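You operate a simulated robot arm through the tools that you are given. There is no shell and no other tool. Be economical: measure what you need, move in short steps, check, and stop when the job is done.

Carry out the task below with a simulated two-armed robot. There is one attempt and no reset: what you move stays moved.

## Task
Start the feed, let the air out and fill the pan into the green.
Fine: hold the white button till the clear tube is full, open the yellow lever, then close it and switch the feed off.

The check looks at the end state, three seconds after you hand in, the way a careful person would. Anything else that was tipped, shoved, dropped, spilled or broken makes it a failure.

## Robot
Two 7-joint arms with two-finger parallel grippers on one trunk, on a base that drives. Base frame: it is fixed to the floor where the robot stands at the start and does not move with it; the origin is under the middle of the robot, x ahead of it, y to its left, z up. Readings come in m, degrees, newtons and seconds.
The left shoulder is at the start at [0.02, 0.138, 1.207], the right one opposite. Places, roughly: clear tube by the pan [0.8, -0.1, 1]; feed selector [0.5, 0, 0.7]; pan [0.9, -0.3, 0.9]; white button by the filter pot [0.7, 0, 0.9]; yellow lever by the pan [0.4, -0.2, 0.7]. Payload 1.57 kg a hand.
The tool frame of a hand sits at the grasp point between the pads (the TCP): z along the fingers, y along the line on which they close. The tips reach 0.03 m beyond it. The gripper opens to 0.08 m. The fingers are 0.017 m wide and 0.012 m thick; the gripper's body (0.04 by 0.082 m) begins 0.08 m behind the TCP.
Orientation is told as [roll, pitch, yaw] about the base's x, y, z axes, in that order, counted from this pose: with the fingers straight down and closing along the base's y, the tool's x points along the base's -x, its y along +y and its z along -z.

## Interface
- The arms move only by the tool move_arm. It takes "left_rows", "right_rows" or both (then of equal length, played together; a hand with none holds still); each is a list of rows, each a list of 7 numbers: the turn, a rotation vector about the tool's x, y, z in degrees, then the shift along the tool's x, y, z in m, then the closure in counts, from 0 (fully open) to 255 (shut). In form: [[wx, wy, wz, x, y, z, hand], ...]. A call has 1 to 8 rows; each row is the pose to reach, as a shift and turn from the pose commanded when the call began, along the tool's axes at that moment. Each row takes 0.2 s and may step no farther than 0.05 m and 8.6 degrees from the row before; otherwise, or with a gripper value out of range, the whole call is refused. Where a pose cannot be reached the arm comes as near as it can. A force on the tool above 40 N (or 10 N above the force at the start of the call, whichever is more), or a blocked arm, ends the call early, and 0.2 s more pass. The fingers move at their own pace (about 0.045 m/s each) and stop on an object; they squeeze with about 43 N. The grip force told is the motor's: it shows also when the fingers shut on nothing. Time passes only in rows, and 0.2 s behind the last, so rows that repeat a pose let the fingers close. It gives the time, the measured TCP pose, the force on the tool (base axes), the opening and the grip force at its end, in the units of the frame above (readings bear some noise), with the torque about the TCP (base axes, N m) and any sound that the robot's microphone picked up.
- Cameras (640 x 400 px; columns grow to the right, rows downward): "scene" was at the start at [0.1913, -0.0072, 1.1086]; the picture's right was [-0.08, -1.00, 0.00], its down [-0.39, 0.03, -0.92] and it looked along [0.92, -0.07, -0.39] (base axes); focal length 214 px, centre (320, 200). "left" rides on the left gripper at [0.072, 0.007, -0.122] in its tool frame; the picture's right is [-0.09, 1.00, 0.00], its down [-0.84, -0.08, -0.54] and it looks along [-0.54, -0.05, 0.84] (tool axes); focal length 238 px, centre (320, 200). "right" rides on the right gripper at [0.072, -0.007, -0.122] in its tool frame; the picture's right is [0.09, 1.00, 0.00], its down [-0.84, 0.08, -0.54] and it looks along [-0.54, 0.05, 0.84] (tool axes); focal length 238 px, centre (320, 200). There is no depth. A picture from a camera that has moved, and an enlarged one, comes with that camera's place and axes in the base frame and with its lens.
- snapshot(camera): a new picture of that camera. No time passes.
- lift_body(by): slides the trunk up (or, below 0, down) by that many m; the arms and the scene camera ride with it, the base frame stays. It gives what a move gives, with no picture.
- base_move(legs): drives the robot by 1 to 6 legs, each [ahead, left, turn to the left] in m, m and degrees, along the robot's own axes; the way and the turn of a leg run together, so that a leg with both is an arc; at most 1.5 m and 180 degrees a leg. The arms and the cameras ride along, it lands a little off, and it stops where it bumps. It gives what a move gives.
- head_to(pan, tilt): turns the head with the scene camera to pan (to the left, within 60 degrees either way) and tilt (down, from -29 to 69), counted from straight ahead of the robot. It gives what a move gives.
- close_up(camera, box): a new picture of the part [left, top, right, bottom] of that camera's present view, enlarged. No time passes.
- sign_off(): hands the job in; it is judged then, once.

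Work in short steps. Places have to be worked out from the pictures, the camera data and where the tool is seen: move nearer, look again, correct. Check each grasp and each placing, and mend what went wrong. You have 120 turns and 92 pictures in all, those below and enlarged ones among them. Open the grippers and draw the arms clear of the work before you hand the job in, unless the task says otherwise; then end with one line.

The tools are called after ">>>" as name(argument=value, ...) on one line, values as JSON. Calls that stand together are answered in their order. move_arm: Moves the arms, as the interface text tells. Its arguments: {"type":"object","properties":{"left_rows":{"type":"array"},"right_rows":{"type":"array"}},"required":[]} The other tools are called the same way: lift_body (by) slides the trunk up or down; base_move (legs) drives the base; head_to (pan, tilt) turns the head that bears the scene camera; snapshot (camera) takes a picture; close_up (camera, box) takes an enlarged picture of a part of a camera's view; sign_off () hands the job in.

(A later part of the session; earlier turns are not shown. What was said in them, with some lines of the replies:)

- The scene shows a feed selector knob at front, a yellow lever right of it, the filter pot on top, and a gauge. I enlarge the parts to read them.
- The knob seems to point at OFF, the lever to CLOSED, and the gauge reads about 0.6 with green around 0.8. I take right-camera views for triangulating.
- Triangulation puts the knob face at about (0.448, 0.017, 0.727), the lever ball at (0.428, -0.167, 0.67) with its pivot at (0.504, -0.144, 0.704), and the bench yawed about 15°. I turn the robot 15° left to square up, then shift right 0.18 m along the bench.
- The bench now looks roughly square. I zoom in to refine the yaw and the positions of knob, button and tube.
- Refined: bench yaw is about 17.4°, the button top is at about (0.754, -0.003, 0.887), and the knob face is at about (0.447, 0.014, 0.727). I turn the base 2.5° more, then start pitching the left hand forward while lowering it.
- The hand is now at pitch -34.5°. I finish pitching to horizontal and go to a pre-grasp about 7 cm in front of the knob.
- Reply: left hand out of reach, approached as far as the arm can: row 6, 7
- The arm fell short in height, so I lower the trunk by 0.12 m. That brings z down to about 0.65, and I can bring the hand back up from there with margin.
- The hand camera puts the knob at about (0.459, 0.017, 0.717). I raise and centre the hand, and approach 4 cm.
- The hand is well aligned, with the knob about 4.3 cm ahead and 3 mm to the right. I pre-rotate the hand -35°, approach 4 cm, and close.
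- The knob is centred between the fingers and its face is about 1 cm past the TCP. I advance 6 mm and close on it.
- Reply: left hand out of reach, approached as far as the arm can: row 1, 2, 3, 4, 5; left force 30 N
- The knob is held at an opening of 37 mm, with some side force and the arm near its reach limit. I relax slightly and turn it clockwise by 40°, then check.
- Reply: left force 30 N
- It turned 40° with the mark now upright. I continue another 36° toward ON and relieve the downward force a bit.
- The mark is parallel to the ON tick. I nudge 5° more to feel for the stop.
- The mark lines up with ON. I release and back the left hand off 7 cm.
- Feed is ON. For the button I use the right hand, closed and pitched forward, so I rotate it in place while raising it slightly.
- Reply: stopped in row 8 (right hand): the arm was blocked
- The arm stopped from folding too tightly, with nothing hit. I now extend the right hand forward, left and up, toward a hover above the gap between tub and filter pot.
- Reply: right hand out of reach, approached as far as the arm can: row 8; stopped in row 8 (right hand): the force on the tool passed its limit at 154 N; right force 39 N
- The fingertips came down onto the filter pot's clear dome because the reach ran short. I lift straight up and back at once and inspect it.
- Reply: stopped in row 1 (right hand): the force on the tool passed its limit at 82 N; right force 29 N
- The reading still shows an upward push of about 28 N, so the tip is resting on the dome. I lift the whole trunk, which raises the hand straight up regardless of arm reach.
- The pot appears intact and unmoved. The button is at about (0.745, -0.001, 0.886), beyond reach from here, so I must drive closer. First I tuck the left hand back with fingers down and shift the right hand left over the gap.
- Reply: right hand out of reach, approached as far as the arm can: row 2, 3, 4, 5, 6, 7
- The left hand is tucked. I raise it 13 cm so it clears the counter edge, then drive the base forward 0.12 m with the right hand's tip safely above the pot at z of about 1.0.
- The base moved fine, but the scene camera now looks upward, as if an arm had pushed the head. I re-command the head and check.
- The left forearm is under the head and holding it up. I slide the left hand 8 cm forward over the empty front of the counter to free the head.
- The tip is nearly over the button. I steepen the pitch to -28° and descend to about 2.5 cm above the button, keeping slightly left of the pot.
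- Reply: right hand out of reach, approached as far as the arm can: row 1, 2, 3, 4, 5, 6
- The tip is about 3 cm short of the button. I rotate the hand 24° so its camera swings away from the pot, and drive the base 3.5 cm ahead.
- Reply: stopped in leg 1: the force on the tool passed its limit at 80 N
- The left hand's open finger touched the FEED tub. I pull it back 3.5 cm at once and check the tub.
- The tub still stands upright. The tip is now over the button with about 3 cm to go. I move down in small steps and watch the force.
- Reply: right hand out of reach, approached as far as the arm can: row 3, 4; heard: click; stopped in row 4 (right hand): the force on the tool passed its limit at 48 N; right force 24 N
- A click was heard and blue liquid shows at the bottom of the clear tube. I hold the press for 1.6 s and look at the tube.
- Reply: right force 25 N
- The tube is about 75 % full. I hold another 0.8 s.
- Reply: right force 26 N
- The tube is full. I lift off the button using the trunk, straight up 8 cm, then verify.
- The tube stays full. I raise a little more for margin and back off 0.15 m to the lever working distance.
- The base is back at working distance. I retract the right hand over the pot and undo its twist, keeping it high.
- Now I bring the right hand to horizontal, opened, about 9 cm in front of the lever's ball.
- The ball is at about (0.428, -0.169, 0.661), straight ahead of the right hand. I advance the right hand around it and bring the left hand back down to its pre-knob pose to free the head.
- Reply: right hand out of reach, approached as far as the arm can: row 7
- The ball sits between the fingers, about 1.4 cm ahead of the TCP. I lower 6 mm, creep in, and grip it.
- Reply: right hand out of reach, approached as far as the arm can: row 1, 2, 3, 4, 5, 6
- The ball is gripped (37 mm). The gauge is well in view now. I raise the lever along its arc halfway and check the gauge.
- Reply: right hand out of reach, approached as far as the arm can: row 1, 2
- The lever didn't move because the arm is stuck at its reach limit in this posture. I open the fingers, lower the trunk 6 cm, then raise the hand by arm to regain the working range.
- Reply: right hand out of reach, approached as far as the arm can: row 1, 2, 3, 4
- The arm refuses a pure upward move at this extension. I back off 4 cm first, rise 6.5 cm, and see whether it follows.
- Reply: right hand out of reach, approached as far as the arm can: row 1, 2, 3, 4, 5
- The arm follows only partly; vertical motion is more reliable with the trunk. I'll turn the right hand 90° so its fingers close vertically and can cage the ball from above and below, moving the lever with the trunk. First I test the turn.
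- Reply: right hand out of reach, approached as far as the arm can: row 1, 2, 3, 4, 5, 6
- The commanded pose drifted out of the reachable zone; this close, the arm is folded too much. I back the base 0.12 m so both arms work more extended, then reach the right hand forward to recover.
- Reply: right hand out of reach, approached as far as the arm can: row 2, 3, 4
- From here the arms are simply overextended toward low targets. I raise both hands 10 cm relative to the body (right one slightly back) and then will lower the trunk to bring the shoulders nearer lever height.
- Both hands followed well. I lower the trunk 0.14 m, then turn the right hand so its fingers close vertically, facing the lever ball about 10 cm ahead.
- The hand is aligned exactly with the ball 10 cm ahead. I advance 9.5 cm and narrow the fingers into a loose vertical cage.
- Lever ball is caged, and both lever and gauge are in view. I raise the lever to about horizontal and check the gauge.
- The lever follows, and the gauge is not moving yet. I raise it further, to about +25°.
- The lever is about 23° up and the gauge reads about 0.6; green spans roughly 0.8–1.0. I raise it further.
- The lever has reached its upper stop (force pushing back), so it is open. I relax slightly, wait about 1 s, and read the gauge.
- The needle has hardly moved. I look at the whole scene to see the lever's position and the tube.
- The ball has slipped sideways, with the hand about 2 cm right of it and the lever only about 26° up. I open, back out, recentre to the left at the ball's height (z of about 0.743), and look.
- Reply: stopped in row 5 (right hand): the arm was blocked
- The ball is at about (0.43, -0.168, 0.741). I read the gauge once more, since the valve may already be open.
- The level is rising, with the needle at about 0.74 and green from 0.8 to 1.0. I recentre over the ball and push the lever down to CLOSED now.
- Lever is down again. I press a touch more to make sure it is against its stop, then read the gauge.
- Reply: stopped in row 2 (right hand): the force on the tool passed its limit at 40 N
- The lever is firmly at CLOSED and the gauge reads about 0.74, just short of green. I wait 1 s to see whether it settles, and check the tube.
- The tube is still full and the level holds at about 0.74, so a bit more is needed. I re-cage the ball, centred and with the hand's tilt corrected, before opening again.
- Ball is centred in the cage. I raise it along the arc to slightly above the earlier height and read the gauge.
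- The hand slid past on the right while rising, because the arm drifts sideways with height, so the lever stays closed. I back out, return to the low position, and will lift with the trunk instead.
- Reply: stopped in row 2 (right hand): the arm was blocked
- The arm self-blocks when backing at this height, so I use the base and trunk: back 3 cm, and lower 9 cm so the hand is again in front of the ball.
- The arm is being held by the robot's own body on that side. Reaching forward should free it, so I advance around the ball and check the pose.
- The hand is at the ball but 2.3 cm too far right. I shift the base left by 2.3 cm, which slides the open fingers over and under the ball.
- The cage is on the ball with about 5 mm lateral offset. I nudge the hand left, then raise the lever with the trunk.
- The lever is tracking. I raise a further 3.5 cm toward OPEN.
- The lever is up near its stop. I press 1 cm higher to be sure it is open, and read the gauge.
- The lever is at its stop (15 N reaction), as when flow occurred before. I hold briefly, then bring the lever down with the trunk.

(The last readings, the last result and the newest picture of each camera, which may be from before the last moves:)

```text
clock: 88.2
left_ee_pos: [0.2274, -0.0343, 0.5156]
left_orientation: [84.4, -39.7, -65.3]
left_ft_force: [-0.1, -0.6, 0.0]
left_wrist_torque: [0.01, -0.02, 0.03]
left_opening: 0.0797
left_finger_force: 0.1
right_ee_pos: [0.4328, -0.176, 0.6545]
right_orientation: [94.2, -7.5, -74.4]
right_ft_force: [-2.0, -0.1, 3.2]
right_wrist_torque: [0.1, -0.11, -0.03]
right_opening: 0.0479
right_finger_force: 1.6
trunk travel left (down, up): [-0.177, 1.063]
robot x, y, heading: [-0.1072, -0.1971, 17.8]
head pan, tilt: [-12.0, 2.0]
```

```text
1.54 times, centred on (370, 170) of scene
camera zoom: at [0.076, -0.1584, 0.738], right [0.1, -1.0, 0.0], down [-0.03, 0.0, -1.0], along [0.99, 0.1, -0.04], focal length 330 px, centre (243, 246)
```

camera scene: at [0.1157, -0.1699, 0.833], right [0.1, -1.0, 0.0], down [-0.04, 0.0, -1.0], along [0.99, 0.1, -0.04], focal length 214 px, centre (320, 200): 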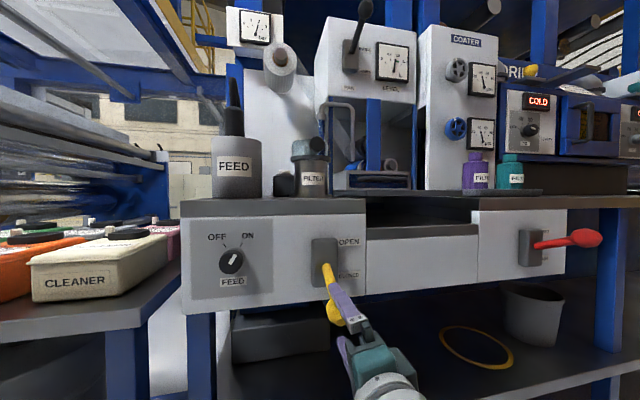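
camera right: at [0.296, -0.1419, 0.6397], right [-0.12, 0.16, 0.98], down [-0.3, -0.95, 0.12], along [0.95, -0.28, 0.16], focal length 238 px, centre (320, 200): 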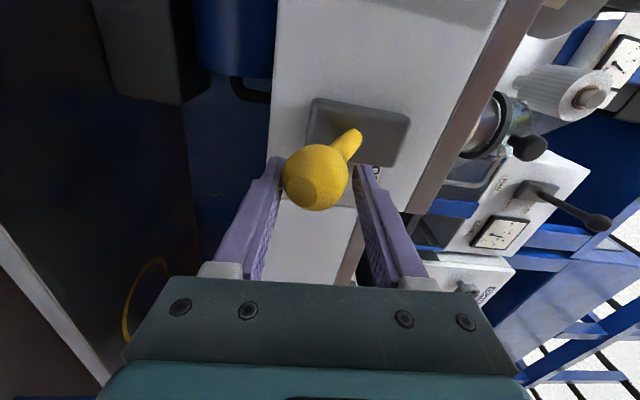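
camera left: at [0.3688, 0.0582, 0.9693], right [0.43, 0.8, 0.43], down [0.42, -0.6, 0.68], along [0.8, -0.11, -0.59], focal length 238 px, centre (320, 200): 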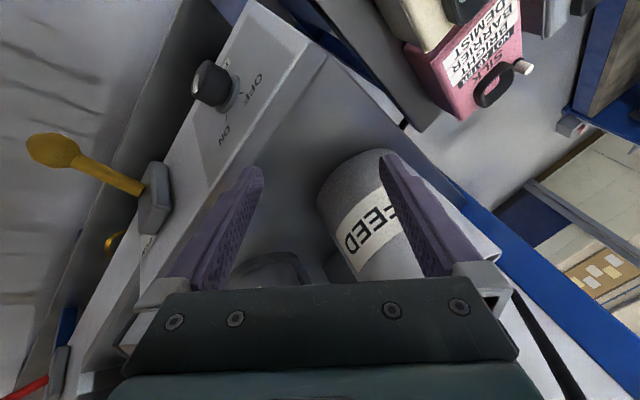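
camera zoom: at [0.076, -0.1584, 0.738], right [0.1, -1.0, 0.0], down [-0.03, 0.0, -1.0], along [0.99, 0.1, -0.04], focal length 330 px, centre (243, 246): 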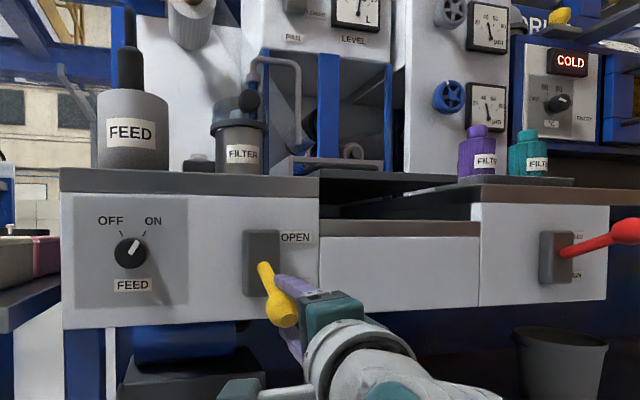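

The lever is back down. I press it gently onto its stop with the arm and read the gauge.

>>> move_arm(right_rows=[[0, 0, 0, 0, -0.006, 0, 112], [0, 0, 0, 0, -0.01, 0, 112]])

>>> close_up(camera="scene", box=[366, 14, 422, 70])

```text
clock: 88.8
left_ee_pos: [0.2276, -0.035, 0.5168]
left_orientation: [84.5, -39.7, -65.3]
left_ft_force: [0.2, -0.1, 0.2]
left_wrist_torque: [0.0, -0.01, 0.01]
left_opening: 0.0801
left_finger_force: 0.1
right_ee_pos: [0.4333, -0.1749, 0.6472]
right_orientation: [94.6, -7.3, -74.5]
right_ft_force: [-6.5, -1.7, 17.4]
right_wrist_torque: [0.4, -0.6, 0.01]
right_opening: 0.0601
right_finger_force: 9.3
trunk travel left (down, up): [-0.177, 1.063]
robot x, y, heading: [-0.1114, -0.1979, 17.2]
head pan, tilt: [-12.0, 2.0]
```

```text
7.14 times, centred on (394, 42) of scene
camera zoom: at [0.0765, -0.1586, 0.7383], right [0.1, -1.0, 0.0], down [-0.03, 0.0, -1.0], along [0.99, 0.1, -0.03], focal length 1532 px, centre (-209, 1329)
```

zoom: 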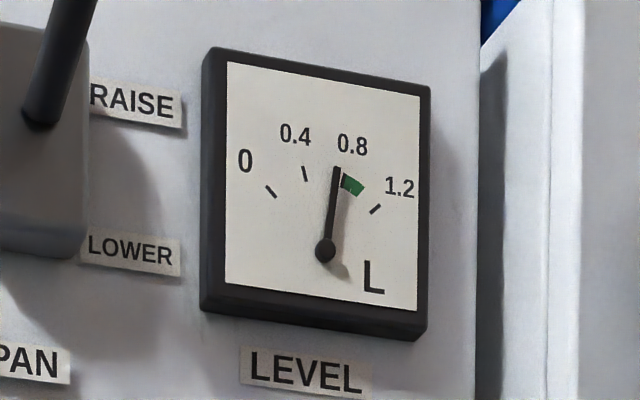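

Level is unchanged at about 0.74: this time the fingers yielded, so the lever never got past its opening point. I'll use the fully open (rigid) fingers, so the lower one pushes the ball from below. First I open them and raise to just below the opening point.

>>> move_arm(right_rows=[[0, 0, 0, 0, 0.01, 0, 0], [0, 0, 0, 0, 0.01, 0, 0], [0, 0, 0, 0, 0.01, 0, 0]])

>>> lift_body(by=0.095)

```text
clock: 89.7
left_ee_pos: [0.226, -0.0359, 0.5155]
left_orientation: [84.4, -39.7, -65.3]
left_ft_force: [0.9, -0.1, -0.2]
left_wrist_torque: [-0.03, -0.01, 0.03]
left_opening: 0.0799
left_finger_force: 0.1
right_ee_pos: [0.4341, -0.1795, 0.6524]
right_orientation: [93.9, -8.7, -74.6]
right_ft_force: [-0.1, 0.7, -0.5]
right_wrist_torque: [0.0, -0.01, -0.04]
right_opening: 0.0799
right_finger_force: 0.0
trunk travel left (down, up): [-0.177, 1.063]
robot x, y, heading: [-0.1075, -0.1979, 17.3]
head pan, tilt: [-12.0, 2.0]
```

```text
clock: 90.9
left_ee_pos: [0.2252, -0.034, 0.6105]
left_orientation: [84.4, -39.7, -65.1]
left_ft_force: [-0.3, 0.6, 0.3]
left_wrist_torque: [0.0, -0.01, 0.01]
left_opening: 0.0802
left_finger_force: 0.0
right_ee_pos: [0.4339, -0.181, 0.7482]
right_orientation: [94.1, -8.4, -74.7]
right_ft_force: [-0.5, -0.4, -0.4]
right_wrist_torque: [0.03, 0.0, 0.01]
right_opening: 0.0801
right_finger_force: 0.0
trunk travel left (down, up): [-0.272, 0.968]
robot x, y, heading: [-0.1072, -0.197, 17.5]
head pan, tilt: [-12.0, 2.0]
```

The hand is about 1.2 cm right of the ball centre. I shift the base 1.2 cm left to put the finger squarely under the ball.

>>> base_move(legs=[[0, 0.012, 0]])

```text
clock: 91.7
left_ee_pos: [0.2235, -0.0253, 0.6089]
left_orientation: [84.4, -39.9, -65.3]
left_ft_force: [-0.1, -0.2, 0.3]
left_wrist_torque: [0.02, -0.02, -0.02]
left_opening: 0.0796
left_finger_force: 0.0
right_ee_pos: [0.4298, -0.1701, 0.7469]
right_orientation: [94.0, -8.6, -74.5]
right_ft_force: [-0.3, -0.6, 0.2]
right_wrist_torque: [-0.01, -0.02, 0.0]
right_opening: 0.0799
right_finger_force: 0.1
trunk travel left (down, up): [-0.272, 0.968]
robot x, y, heading: [-0.1113, -0.1888, 17.4]
head pan, tilt: [-12.0, 2.0]
```

Now centred. I lift 2.2 cm to push the lever past its opening point.

>>> lift_body(by=0.022)

```text
clock: 92.4
left_ee_pos: [0.2201, -0.0295, 0.6327]
left_orientation: [84.2, -39.9, -65.2]
left_ft_force: [0.7, -0.3, 0.6]
left_wrist_torque: [0.0, -0.02, 0.01]
left_opening: 0.0799
left_finger_force: 0.0
right_ee_pos: [0.4311, -0.1782, 0.767]
right_orientation: [93.7, -9.6, -75.1]
right_ft_force: [0.2, -13.3, -16.3]
right_wrist_torque: [-0.65, 0.24, -0.16]
right_opening: 0.08
right_finger_force: 0.0
trunk travel left (down, up): [-0.294, 0.946]
robot x, y, heading: [-0.1117, -0.1877, 17.5]
head pan, tilt: [-12.0, 2.0]
```

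The lever pushes back with about 20 N, so it is at its upper stop. I hold 0.4 s, then lower the trunk to close it.

>>> move_arm(right_rows=[[0, 0, 0, 0, 0, 0, 0]])

>>> lift_body(by=-0.125)

```text
clock: 92.8
left_ee_pos: [0.2207, -0.0289, 0.6327]
left_orientation: [84.3, -39.9, -65.2]
left_ft_force: [-0.1, 0.9, 0.4]
left_wrist_torque: [-0.02, 0.0, -0.01]
left_opening: 0.0803
left_finger_force: 0.1
right_ee_pos: [0.429, -0.1781, 0.7662]
right_orientation: [93.9, -9.4, -74.9]
right_ft_force: [0.8, -15.5, -16.3]
right_wrist_torque: [-0.72, 0.17, -0.41]
right_opening: 0.0801
right_finger_force: 0.0
trunk travel left (down, up): [-0.294, 0.946]
robot x, y, heading: [-0.1118, -0.1867, 17.5]
head pan, tilt: [-12.0, 2.0]
```

```text
clock: 94.3
left_ee_pos: [0.2229, -0.0229, 0.5083]
left_orientation: [84.4, -39.7, -65.3]
left_ft_force: [-0.2, -0.7, -0.2]
left_wrist_torque: [-0.01, 0.02, 0.01]
left_opening: 0.0798
left_finger_force: 0.1
right_ee_pos: [0.431, -0.1726, 0.6441]
right_orientation: [94.2, -9.1, -74.6]
right_ft_force: [0.0, -0.4, -0.1]
right_wrist_torque: [-0.01, -0.01, -0.01]
right_opening: 0.08
right_finger_force: 0.1
trunk travel left (down, up): [-0.169, 1.071]
robot x, y, heading: [-0.1102, -0.1877, 17.8]
head pan, tilt: [-12.0, 2.0]
```

I press a further 6 mm for the closed stop and then read the gauge.

>>> lift_body(by=-0.007)

>>> close_up(camera="scene", box=[362, 8, 430, 72])

```text
clock: 94.9
left_ee_pos: [0.2234, -0.0228, 0.5017]
left_orientation: [84.5, -39.6, -65.3]
left_ft_force: [0.8, -0.2, -0.7]
left_wrist_torque: [-0.01, 0.0, -0.03]
left_opening: 0.0799
left_finger_force: 0.1
right_ee_pos: [0.4314, -0.1715, 0.6376]
right_orientation: [94.2, -9.1, -74.8]
right_ft_force: [-0.8, 0.5, 3.9]
right_wrist_torque: [0.07, -0.16, 0.02]
right_opening: 0.0801
right_finger_force: 0.0
trunk travel left (down, up): [-0.162, 1.078]
robot x, y, heading: [-0.1136, -0.1832, 17.6]
head pan, tilt: [-12.0, 2.0]
```

```text
6.25 times, centred on (396, 40) of scene
camera zoom: at [0.0725, -0.1468, 0.723], right [0.1, -1.0, 0.0], down [-0.03, 0.0, -1.0], along [0.99, 0.1, -0.03], focal length 1340 px, centre (-155, 1200)
```

zoom: 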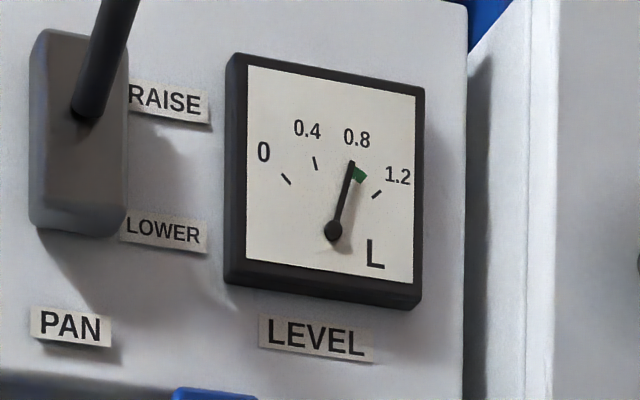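

The needle is at about 0.80, just on the edge of green. I repeat the same stroke once more with a slightly longer hold, aiming for about 0.9.

>>> lift_body(by=0.13)

>>> move_arm(right_rows=[[0, 0, 0, 0, 0, 0, 0], [0, 0, 0, 0, 0, 0, 0], [0, 0, 0, 0, 0, 0, 0]])

>>> lift_body(by=-0.131)

```text
clock: 96.5
left_ee_pos: [0.2203, -0.0262, 0.6299]
left_orientation: [84.2, -39.8, -65.1]
left_ft_force: [-0.2, 0.1, 0.3]
left_wrist_torque: [0.0, 0.0, 0.0]
left_opening: 0.0798
left_finger_force: 0.0
right_ee_pos: [0.4276, -0.1743, 0.7621]
right_orientation: [93.3, -9.5, -74.8]
right_ft_force: [0.5, -6.8, -20.5]
right_wrist_torque: [-0.48, 0.66, -0.15]
right_opening: 0.0799
right_finger_force: 0.0
trunk travel left (down, up): [-0.292, 0.948]
robot x, y, heading: [-0.1142, -0.1838, 17.5]
head pan, tilt: [-12.0, 2.0]
```

```text
clock: 97.2
left_ee_pos: [0.2204, -0.0268, 0.63]
left_orientation: [84.1, -39.8, -65.1]
left_ft_force: [0.7, -0.4, -0.2]
left_wrist_torque: [0.0, -0.01, 0.02]
left_opening: 0.0798
left_finger_force: 0.2
right_ee_pos: [0.4296, -0.1751, 0.7616]
right_orientation: [93.3, -9.4, -74.8]
right_ft_force: [2.2, -11.7, -24.8]
right_wrist_torque: [-0.71, 0.63, -0.42]
right_opening: 0.0802
right_finger_force: 0.5
trunk travel left (down, up): [-0.292, 0.948]
robot x, y, heading: [-0.112, -0.185, 17.6]
head pan, tilt: [-12.0, 2.0]
```

```text
clock: 98.8
left_ee_pos: [0.2234, -0.024, 0.4992]
left_orientation: [84.4, -39.7, -65.3]
left_ft_force: [0.1, -1.0, 0.6]
left_wrist_torque: [-0.03, 0.04, -0.02]
left_opening: 0.0802
left_finger_force: 0.1
right_ee_pos: [0.4317, -0.1729, 0.6372]
right_orientation: [94.3, -9.1, -75.0]
right_ft_force: [-4.1, -0.8, 7.1]
right_wrist_torque: [0.17, -0.31, -0.02]
right_opening: 0.0798
right_finger_force: 0.0
trunk travel left (down, up): [-0.161, 1.079]
robot x, y, heading: [-0.1138, -0.1851, 17.7]
head pan, tilt: [-12.0, 2.0]
```

The lever is pressed closed (7 N). I free the right hand: raise 8 mm so no finger touches, then back the base off 8 cm and shift right 8 cm for the knob.

>>> lift_body(by=0.012)

>>> base_move(legs=[[-0.09, 0, 0], [0, -0.09, 0]])

>>> lift_body(by=0.1)

```text
clock: 99.4
left_ee_pos: [0.2236, -0.0231, 0.5114]
left_orientation: [84.4, -39.7, -65.3]
left_ft_force: [-0.2, -1.1, 0.5]
left_wrist_torque: [0.0, 0.0, -0.04]
left_opening: 0.0799
left_finger_force: 0.0
right_ee_pos: [0.4308, -0.1714, 0.6478]
right_orientation: [93.9, -9.2, -74.7]
right_ft_force: [-0.7, 0.0, -0.6]
right_wrist_torque: [0.04, 0.02, -0.01]
right_opening: 0.0799
right_finger_force: 0.0
trunk travel left (down, up): [-0.173, 1.067]
robot x, y, heading: [-0.1121, -0.1883, 17.8]
head pan, tilt: [-12.0, 2.0]
```

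```text
clock: 101.2
left_ee_pos: [0.1648, -0.132, 0.5112]
left_orientation: [84.3, -39.6, -65.2]
left_ft_force: [0.2, -0.8, 0.7]
left_wrist_torque: [0.02, 0.01, -0.04]
left_opening: 0.0801
left_finger_force: 0.3
right_ee_pos: [0.374, -0.2804, 0.6485]
right_orientation: [94.0, -9.3, -74.8]
right_ft_force: [0.8, -0.8, 0.4]
right_wrist_torque: [0.0, 0.03, 0.03]
right_opening: 0.08
right_finger_force: 0.1
trunk travel left (down, up): [-0.173, 1.067]
robot x, y, heading: [-0.1692, -0.2937, 17.5]
head pan, tilt: [-12.0, 2.0]
```

```text
clock: 102.6
left_ee_pos: [0.166, -0.1323, 0.6117]
left_orientation: [84.4, -39.7, -65.3]
left_ft_force: [0.1, -0.3, -0.5]
left_wrist_torque: [0.02, 0.02, 0.01]
left_opening: 0.08
left_finger_force: 0.0
right_ee_pos: [0.374, -0.2825, 0.7487]
right_orientation: [94.1, -9.3, -74.9]
right_ft_force: [-0.4, -0.1, -0.3]
right_wrist_torque: [0.01, 0.0, 0.02]
right_opening: 0.0801
right_finger_force: 0.1
trunk travel left (down, up): [-0.273, 0.967]
robot x, y, heading: [-0.1699, -0.295, 17.3]
head pan, tilt: [-12.0, 2.0]
```

I try folding the right hand back 5 cm so I can drive closer for the knob, and raise the left hand to knob height.

>>> move_arm(right_rows=[[0, 0, 0, -0.005, 0, -0.015, 0], [0, 0, 0, -0.01, 0, -0.03, 0], [0, 0, 0, -0.015, 0, -0.045, 0], [0, 0, 0, -0.02, 0, -0.06, 0]], left_rows=[[0, 0, 0, -0.016, 0.02, 0.01, 0], [0, 0, 0, -0.032, 0.04, 0.02, 0], [0, 0, 0, -0.048, 0.06, 0.03, 0], [0, 0, 0, -0.067, 0.08, 0.04, 0]])

```text
clock: 103.6
left_ee_pos: [0.2117, -0.1157, 0.7122]
left_orientation: [84.4, -39.8, -65.2]
left_ft_force: [-0.3, -0.3, -0.2]
left_wrist_torque: [0.01, -0.02, -0.01]
left_opening: 0.0803
left_finger_force: 0.1
right_ee_pos: [0.3241, -0.3199, 0.7496]
right_orientation: [94.4, -10.2, -75.2]
right_ft_force: [0.4, -0.5, -0.3]
right_wrist_torque: [0.01, 0.0, -0.01]
right_opening: 0.08
right_finger_force: 0.0
trunk travel left (down, up): [-0.273, 0.967]
robot x, y, heading: [-0.1702, -0.2974, 17.7]
head pan, tilt: [-12.0, 2.0]
```

Both hands followed. I square the left hand to the bench and line it up laterally with the knob, then drive forward 0.17 m to about 7 cm short of the grasp.

>>> move_arm(left_rows=[[-0.3, -1.9, 0, 0.011, 0.011, 0.009, 0], [-0.6, -3.8, 0, 0.021, 0.022, 0.018, 0], [-0.84, -5.67, 0, 0.032, 0.0336, 0.028, 0]])

>>> base_move(legs=[[0.165, 0, 0]])

```text
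clock: 104.4
left_ee_pos: [0.219, -0.061, 0.7166]
left_orientation: [90.1, -39.9, -72.8]
left_ft_force: [-0.6, 0.0, 0.0]
left_wrist_torque: [0.01, -0.02, -0.03]
left_opening: 0.0799
left_finger_force: 0.0
right_ee_pos: [0.3231, -0.3173, 0.7468]
right_orientation: [94.1, -10.1, -74.7]
right_ft_force: [-0.5, -0.6, 0.5]
right_wrist_torque: [-0.03, -0.01, 0.0]
right_opening: 0.0799
right_finger_force: 0.0
trunk travel left (down, up): [-0.273, 0.967]
robot x, y, heading: [-0.1677, -0.2942, 17.6]
head pan, tilt: [-12.0, 2.0]
```

```text
clock: 105.8
left_ee_pos: [0.3708, -0.0131, 0.7158]
left_orientation: [90.0, -40.1, -72.4]
left_ft_force: [0.1, 0.1, -0.1]
left_wrist_torque: [0.0, 0.0, 0.01]
left_opening: 0.0803
left_finger_force: 0.1
right_ee_pos: [0.476, -0.2699, 0.7463]
right_orientation: [94.0, -10.4, -74.6]
right_ft_force: [0.2, 0.4, 0.3]
right_wrist_torque: [0.03, 0.0, -0.01]
right_opening: 0.0802
right_finger_force: 0.1
trunk travel left (down, up): [-0.273, 0.967]
robot x, y, heading: [-0.0166, -0.2491, 17.4]
head pan, tilt: [-12.0, 2.0]
```

The left hand is lined up exactly, 8.4 cm short of the earlier grasp point. I advance and close on the knob.

>>> move_arm(left_rows=[[0, 0, 0, 0, 0, 0.025, 0], [0, 0, 0, 0, 0, 0.05, 0], [0, 0, 0, 0, 0, 0.07, 0], [0, 0, 0, 0, 0, 0.083, 0], [0, 0, 0, 0, 0, 0.083, 255], [0, 0, 0, 0, 0, 0.083, 255], [0, 0, 0, 0, 0, 0.083, 255], [0, 0, 0, 0, 0, 0.083, 255]])

```text
clock: 107.6
left_ee_pos: [0.4514, 0.0112, 0.715]
left_orientation: [89.9, -40.1, -72.4]
left_ft_force: [0.3, 0.1, -2.4]
left_wrist_torque: [0.08, -0.29, 0.14]
left_opening: 0.0379
left_finger_force: 26.5
right_ee_pos: [0.4758, -0.2702, 0.7465]
right_orientation: [94.2, -10.5, -74.8]
right_ft_force: [-0.2, 0.1, -0.3]
right_wrist_torque: [0.02, 0.0, 0.01]
right_opening: 0.08
right_finger_force: 0.1
trunk travel left (down, up): [-0.273, 0.967]
robot x, y, heading: [-0.0157, -0.2453, 18.0]
head pan, tilt: [-12.0, 2.0]
```

The knob is gripped at 38 mm. I turn it counter-clockwise 64°.

>>> move_arm(left_rows=[[0, 0, -8, 0, 0, 0, 255], [0, 0, -16, 0, 0, 0, 255], [0, 0, -24, 0, 0, 0, 255], [0, 0, -32, 0, 0, 0, 255], [0, 0, -40, 0, 0, 0, 255], [0, 0, -48, 0, 0, 0, 255], [0, 0, -56, 0, 0, 0, 255], [0, 0, -64, 0, 0, 0, 255]])

>>> move_arm(left_rows=[[0, 0, -6, 0, 0, 0, 255], [0, 0, -12, 0, 0, 0, 255], [0, 0, -16, 0, 0, 0, 255]])

```text
clock: 109.4
left_ee_pos: [0.4505, 0.0121, 0.7152]
left_orientation: [-93.4, -78.4, 110.3]
left_ft_force: [-4.6, -23.7, 16.9]
left_wrist_torque: [0.63, -0.87, 1.07]
left_opening: 0.0377
left_finger_force: 43.9
right_ee_pos: [0.4759, -0.2751, 0.7464]
right_orientation: [94.1, -11.0, -74.8]
right_ft_force: [0.1, 0.0, 0.1]
right_wrist_torque: [0.0, 0.0, -0.01]
right_opening: 0.0799
right_finger_force: 0.1
trunk travel left (down, up): [-0.273, 0.967]
robot x, y, heading: [-0.018, -0.2489, 17.9]
head pan, tilt: [-12.0, 2.0]
```

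```text
clock: 109.8
left_ee_pos: [0.4509, 0.0117, 0.7133]
left_orientation: [-92.9, -74.7, 109.6]
left_ft_force: [1.1, -26.3, 5.1]
left_wrist_torque: [-0.84, 1.22, 0.92]
left_opening: 0.0372
left_finger_force: 43.4
right_ee_pos: [0.476, -0.2802, 0.7466]
right_orientation: [94.1, -11.2, -74.9]
right_ft_force: [-0.3, -0.5, -0.1]
right_wrist_torque: [0.01, 0.0, -0.01]
right_opening: 0.0802
right_finger_force: 0.0
trunk travel left (down, up): [-0.273, 0.967]
robot x, y, heading: [-0.0164, -0.2484, 17.6]
head pan, tilt: [-12.0, 2.0]
stopped in row 2 (left hand): the force on the tool passed its limit at 42 N (the readings are from after the stop); the commanded pose is now the measured one
```

The knob has turned about 65°, with some side load from the arm. I relieve the load by shifting 4 mm and continue 16° more.

>>> move_arm(left_rows=[[0, 0, 0, 0.001, -0.004, 0, 255], [0, 0, -5, 0.001, -0.005, 0, 255], [0, 0, -10, 0.001, -0.005, 0, 255], [0, 0, -16, 0.001, -0.005, 0, 255]])

```text
clock: 110.7
left_ee_pos: [0.4496, 0.0108, 0.712]
left_orientation: [-93.6, -67.6, 109.3]
left_ft_force: [0.5, -28.9, 6.1]
left_wrist_torque: [-0.47, 1.55, 0.53]
left_opening: 0.0381
left_finger_force: 44.0
right_ee_pos: [0.4762, -0.281, 0.7457]
right_orientation: [94.1, -11.2, -74.9]
right_ft_force: [0.9, -0.3, -1.0]
right_wrist_torque: [0.02, -0.02, -0.02]
right_opening: 0.0799
right_finger_force: 0.0
trunk travel left (down, up): [-0.273, 0.967]
robot x, y, heading: [-0.0142, -0.248, 17.5]
head pan, tilt: [-12.0, 2.0]
stopped in row 4 (left hand): the force on the tool passed its limit at 44 N (the readings are from after the stop); the commanded pose is now the measured one
```

Turned about 72° so far. I release and regrip to clear the side load, then turn the last 10°.

>>> move_arm(left_rows=[[0, 0, 0, 0, 0, 0, 0], [0, 0, 0, 0, 0, 0, 0], [0, 0, 0, 0, 0, 0, 0], [0, 0, 10, 0, 0, 0, 0]])

```text
refused: row 4 steps farther than a row can; nothing moved
```

>>> move_arm(left_rows=[[0, 0, 0, 0, 0, 0, 0], [0, 0, 0, 0, 0, 0, 0], [0, 0, 0, 0, 0, 0, 0], [0, 0, 5, 0, 0, 0, 0]])

```text
clock: 111.7
left_ee_pos: [0.4465, 0.0207, 0.712]
left_orientation: [-93.4, -72.8, 109.9]
left_ft_force: [-4.6, -4.1, -6.1]
left_wrist_torque: [-0.36, 0.17, 0.2]
left_opening: 0.0788
left_finger_force: 0.0
right_ee_pos: [0.4746, -0.273, 0.7456]
right_orientation: [94.1, -10.9, -74.7]
right_ft_force: [0.3, 0.0, 0.1]
right_wrist_torque: [-0.01, 0.02, 0.01]
right_opening: 0.08
right_finger_force: 0.1
trunk travel left (down, up): [-0.273, 0.967]
robot x, y, heading: [-0.017, -0.2473, 17.3]
head pan, tilt: [-12.0, 2.0]
```

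The hand sprang 1 cm left after release. I recentre on the knob, grip again, and turn the remaining bit.

>>> move_arm(left_rows=[[0, 0, 0, 0.001, -0.005, 0, 0], [0, 0, 0, 0.001, -0.0105, 0.001, 0], [0, 0, 0, 0.001, -0.0105, 0.001, 255], [0, 0, 0, 0.001, -0.0105, 0.001, 255], [0, 0, 0, 0.001, -0.0105, 0.001, 255], [0, 0, -6, 0.001, -0.0105, 0.001, 255], [0, 0, -12, 0.001, -0.0105, 0.001, 255], [0, 0, -18, 0.001, -0.0105, 0.001, 255]])

```text
clock: 113.4
left_ee_pos: [0.45, 0.0104, 0.7132]
left_orientation: [-94.1, -63.7, 109.3]
left_ft_force: [-6.5, -31.0, 5.6]
left_wrist_torque: [-0.56, 1.36, 0.43]
left_opening: 0.0385
left_finger_force: 41.4
right_ee_pos: [0.4752, -0.2833, 0.7452]
right_orientation: [94.0, -11.1, -74.9]
right_ft_force: [-0.1, 0.1, -0.2]
right_wrist_torque: [-0.02, -0.02, -0.03]
right_opening: 0.0799
right_finger_force: 0.1
trunk travel left (down, up): [-0.273, 0.967]
robot x, y, heading: [-0.0182, -0.2467, 17.3]
head pan, tilt: [-12.0, 2.0]
stopped in row 8 (left hand): the force on the tool passed its limit at 42 N (the readings are from after the stop); the commanded pose is now the measured one
```

Total turn is now about 81°, matching the earlier OFF→ON turn. I release, back the left hand out, and lower it so it clears the view.

>>> move_arm(left_rows=[[0, 0, 0, 0, 0, 0, 0], [0, 0, 0, 0, 0, 0, 0], [0, 0, 0, 0, 0, 0, 0], [0, 0, 0, 0, -0.008, -0.015, 0], [0, 0, 0, 0, -0.008, -0.045, 0], [0, 0, 0, 0, -0.008, -0.08, 0]])

>>> base_move(legs=[[-0.06, 0, 0]])

```text
clock: 114.8
left_ee_pos: [0.3724, 0.0046, 0.7153]
left_orientation: [-96.5, -67.6, 112.1]
left_ft_force: [0.1, -0.6, 0.1]
left_wrist_torque: [-0.04, 0.02, 0.02]
left_opening: 0.0804
left_finger_force: 0.0
right_ee_pos: [0.4757, -0.2733, 0.7452]
right_orientation: [94.1, -10.8, -75.0]
right_ft_force: [0.0, 0.2, -1.3]
right_wrist_torque: [0.02, -0.04, -0.01]
right_opening: 0.08
right_finger_force: 0.0
trunk travel left (down, up): [-0.273, 0.967]
robot x, y, heading: [-0.0185, -0.2478, 17.8]
head pan, tilt: [-12.0, 2.0]
```

```text
clock: 115.7
left_ee_pos: [0.3168, -0.0174, 0.7105]
left_orientation: [-95.0, -67.4, 110.1]
left_ft_force: [-0.6, -0.1, -0.5]
left_wrist_torque: [-0.02, 0.02, -0.03]
left_opening: 0.0801
left_finger_force: 0.0
right_ee_pos: [0.4202, -0.2899, 0.7472]
right_orientation: [94.3, -10.8, -74.8]
right_ft_force: [0.0, -0.3, 0.2]
right_wrist_torque: [0.01, -0.05, -0.01]
right_opening: 0.0802
right_finger_force: 0.0
trunk travel left (down, up): [-0.273, 0.967]
robot x, y, heading: [-0.0723, -0.2651, 17.6]
head pan, tilt: [-12.0, 2.0]
```

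I lower the left hand out of the line of sight and aim the head so one last picture shows both the knob and the gauge.

>>> move_arm(left_rows=[[0, 0, 0, 0.025, 0.01, 0, 0], [0, 0, 0, 0.05, 0.02, 0, 0], [0, 0, 0, 0.074, 0.03, 0, 0]])

>>> head_to(pan=-5, tilt=-6)

>>> close_up(camera="scene", box=[195, 72, 435, 308])

```text
clock: 116.5
left_ee_pos: [0.3193, -0.0183, 0.6305]
left_orientation: [-95.2, -67.5, 110.4]
left_ft_force: [0.0, -0.5, 0.4]
left_wrist_torque: [0.01, -0.01, 0.02]
left_opening: 0.08
left_finger_force: 0.0
right_ee_pos: [0.4199, -0.2903, 0.7464]
right_orientation: [94.2, -10.7, -74.8]
right_ft_force: [-0.9, -0.2, -0.3]
right_wrist_torque: [-0.02, -0.03, -0.01]
right_opening: 0.0801
right_finger_force: 0.1
trunk travel left (down, up): [-0.273, 0.967]
robot x, y, heading: [-0.072, -0.2658, 17.5]
head pan, tilt: [-12.0, 2.0]
```

```text
clock: 117.2
left_ee_pos: [0.3198, -0.0191, 0.6305]
left_orientation: [-95.0, -67.6, 110.2]
left_ft_force: [0.3, -0.1, -0.1]
left_wrist_torque: [-0.01, -0.01, -0.02]
left_opening: 0.0799
left_finger_force: 0.1
right_ee_pos: [0.4191, -0.2903, 0.7457]
right_orientation: [94.1, -10.8, -74.7]
right_ft_force: [-0.3, -0.1, -0.2]
right_wrist_torque: [-0.03, -0.02, 0.01]
right_opening: 0.08
right_finger_force: 0.2
trunk travel left (down, up): [-0.273, 0.967]
robot x, y, heading: [-0.0739, -0.2684, 17.8]
head pan, tilt: [-5.0, -6.0]
```

```text
1.69 times, centred on (315, 190) of scene
camera zoom: at [0.1065, -0.2164, 0.8463], right [0.22, -0.98, 0.0], down [0.1, 0.02, -0.99], along [0.97, 0.22, 0.1], focal length 364 px, centre (328, 217)
```

zoom: 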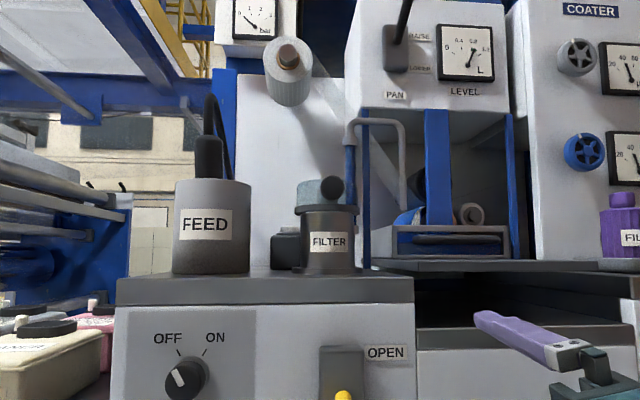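

The pressure gauge has dropped, so the feed is off. The knob is turned towards OFF, the lever is down at CLOSED, and the level needle is inside green at about 0.86. I back the robot clear with the grippers open.

>>> base_move(legs=[[-0.15, 0, 0]])

```text
clock: 118.6
left_ee_pos: [0.1768, -0.0645, 0.6317]
left_orientation: [-95.1, -67.5, 110.2]
left_ft_force: [0.2, 0.6, -0.7]
left_wrist_torque: [0.0, 0.01, 0.0]
left_opening: 0.08
left_finger_force: 0.0
right_ee_pos: [0.2768, -0.3365, 0.7467]
right_orientation: [94.3, -10.8, -74.9]
right_ft_force: [-0.3, 0.2, 0.7]
right_wrist_torque: [0.01, -0.02, -0.01]
right_opening: 0.0801
right_finger_force: 0.0
trunk travel left (down, up): [-0.273, 0.967]
robot x, y, heading: [-0.2139, -0.3104, 17.5]
head pan, tilt: [-5.0, -6.0]
```

Both arms are clear with the grippers open, so I hand the job in.

>>> sign_off()

```text
The job is handed in.
```

The pan is filled into the green (about 0.86 L on a 0.8–1.0 band), the tube was bled full, the yellow lever is closed and the feed is off, though the last picture was too coarse to read the level or the knob mark precisely. On the way I bumped the filter pot's dome (154 N) and the FEED tub (80 N); both still look upright and undamaged.
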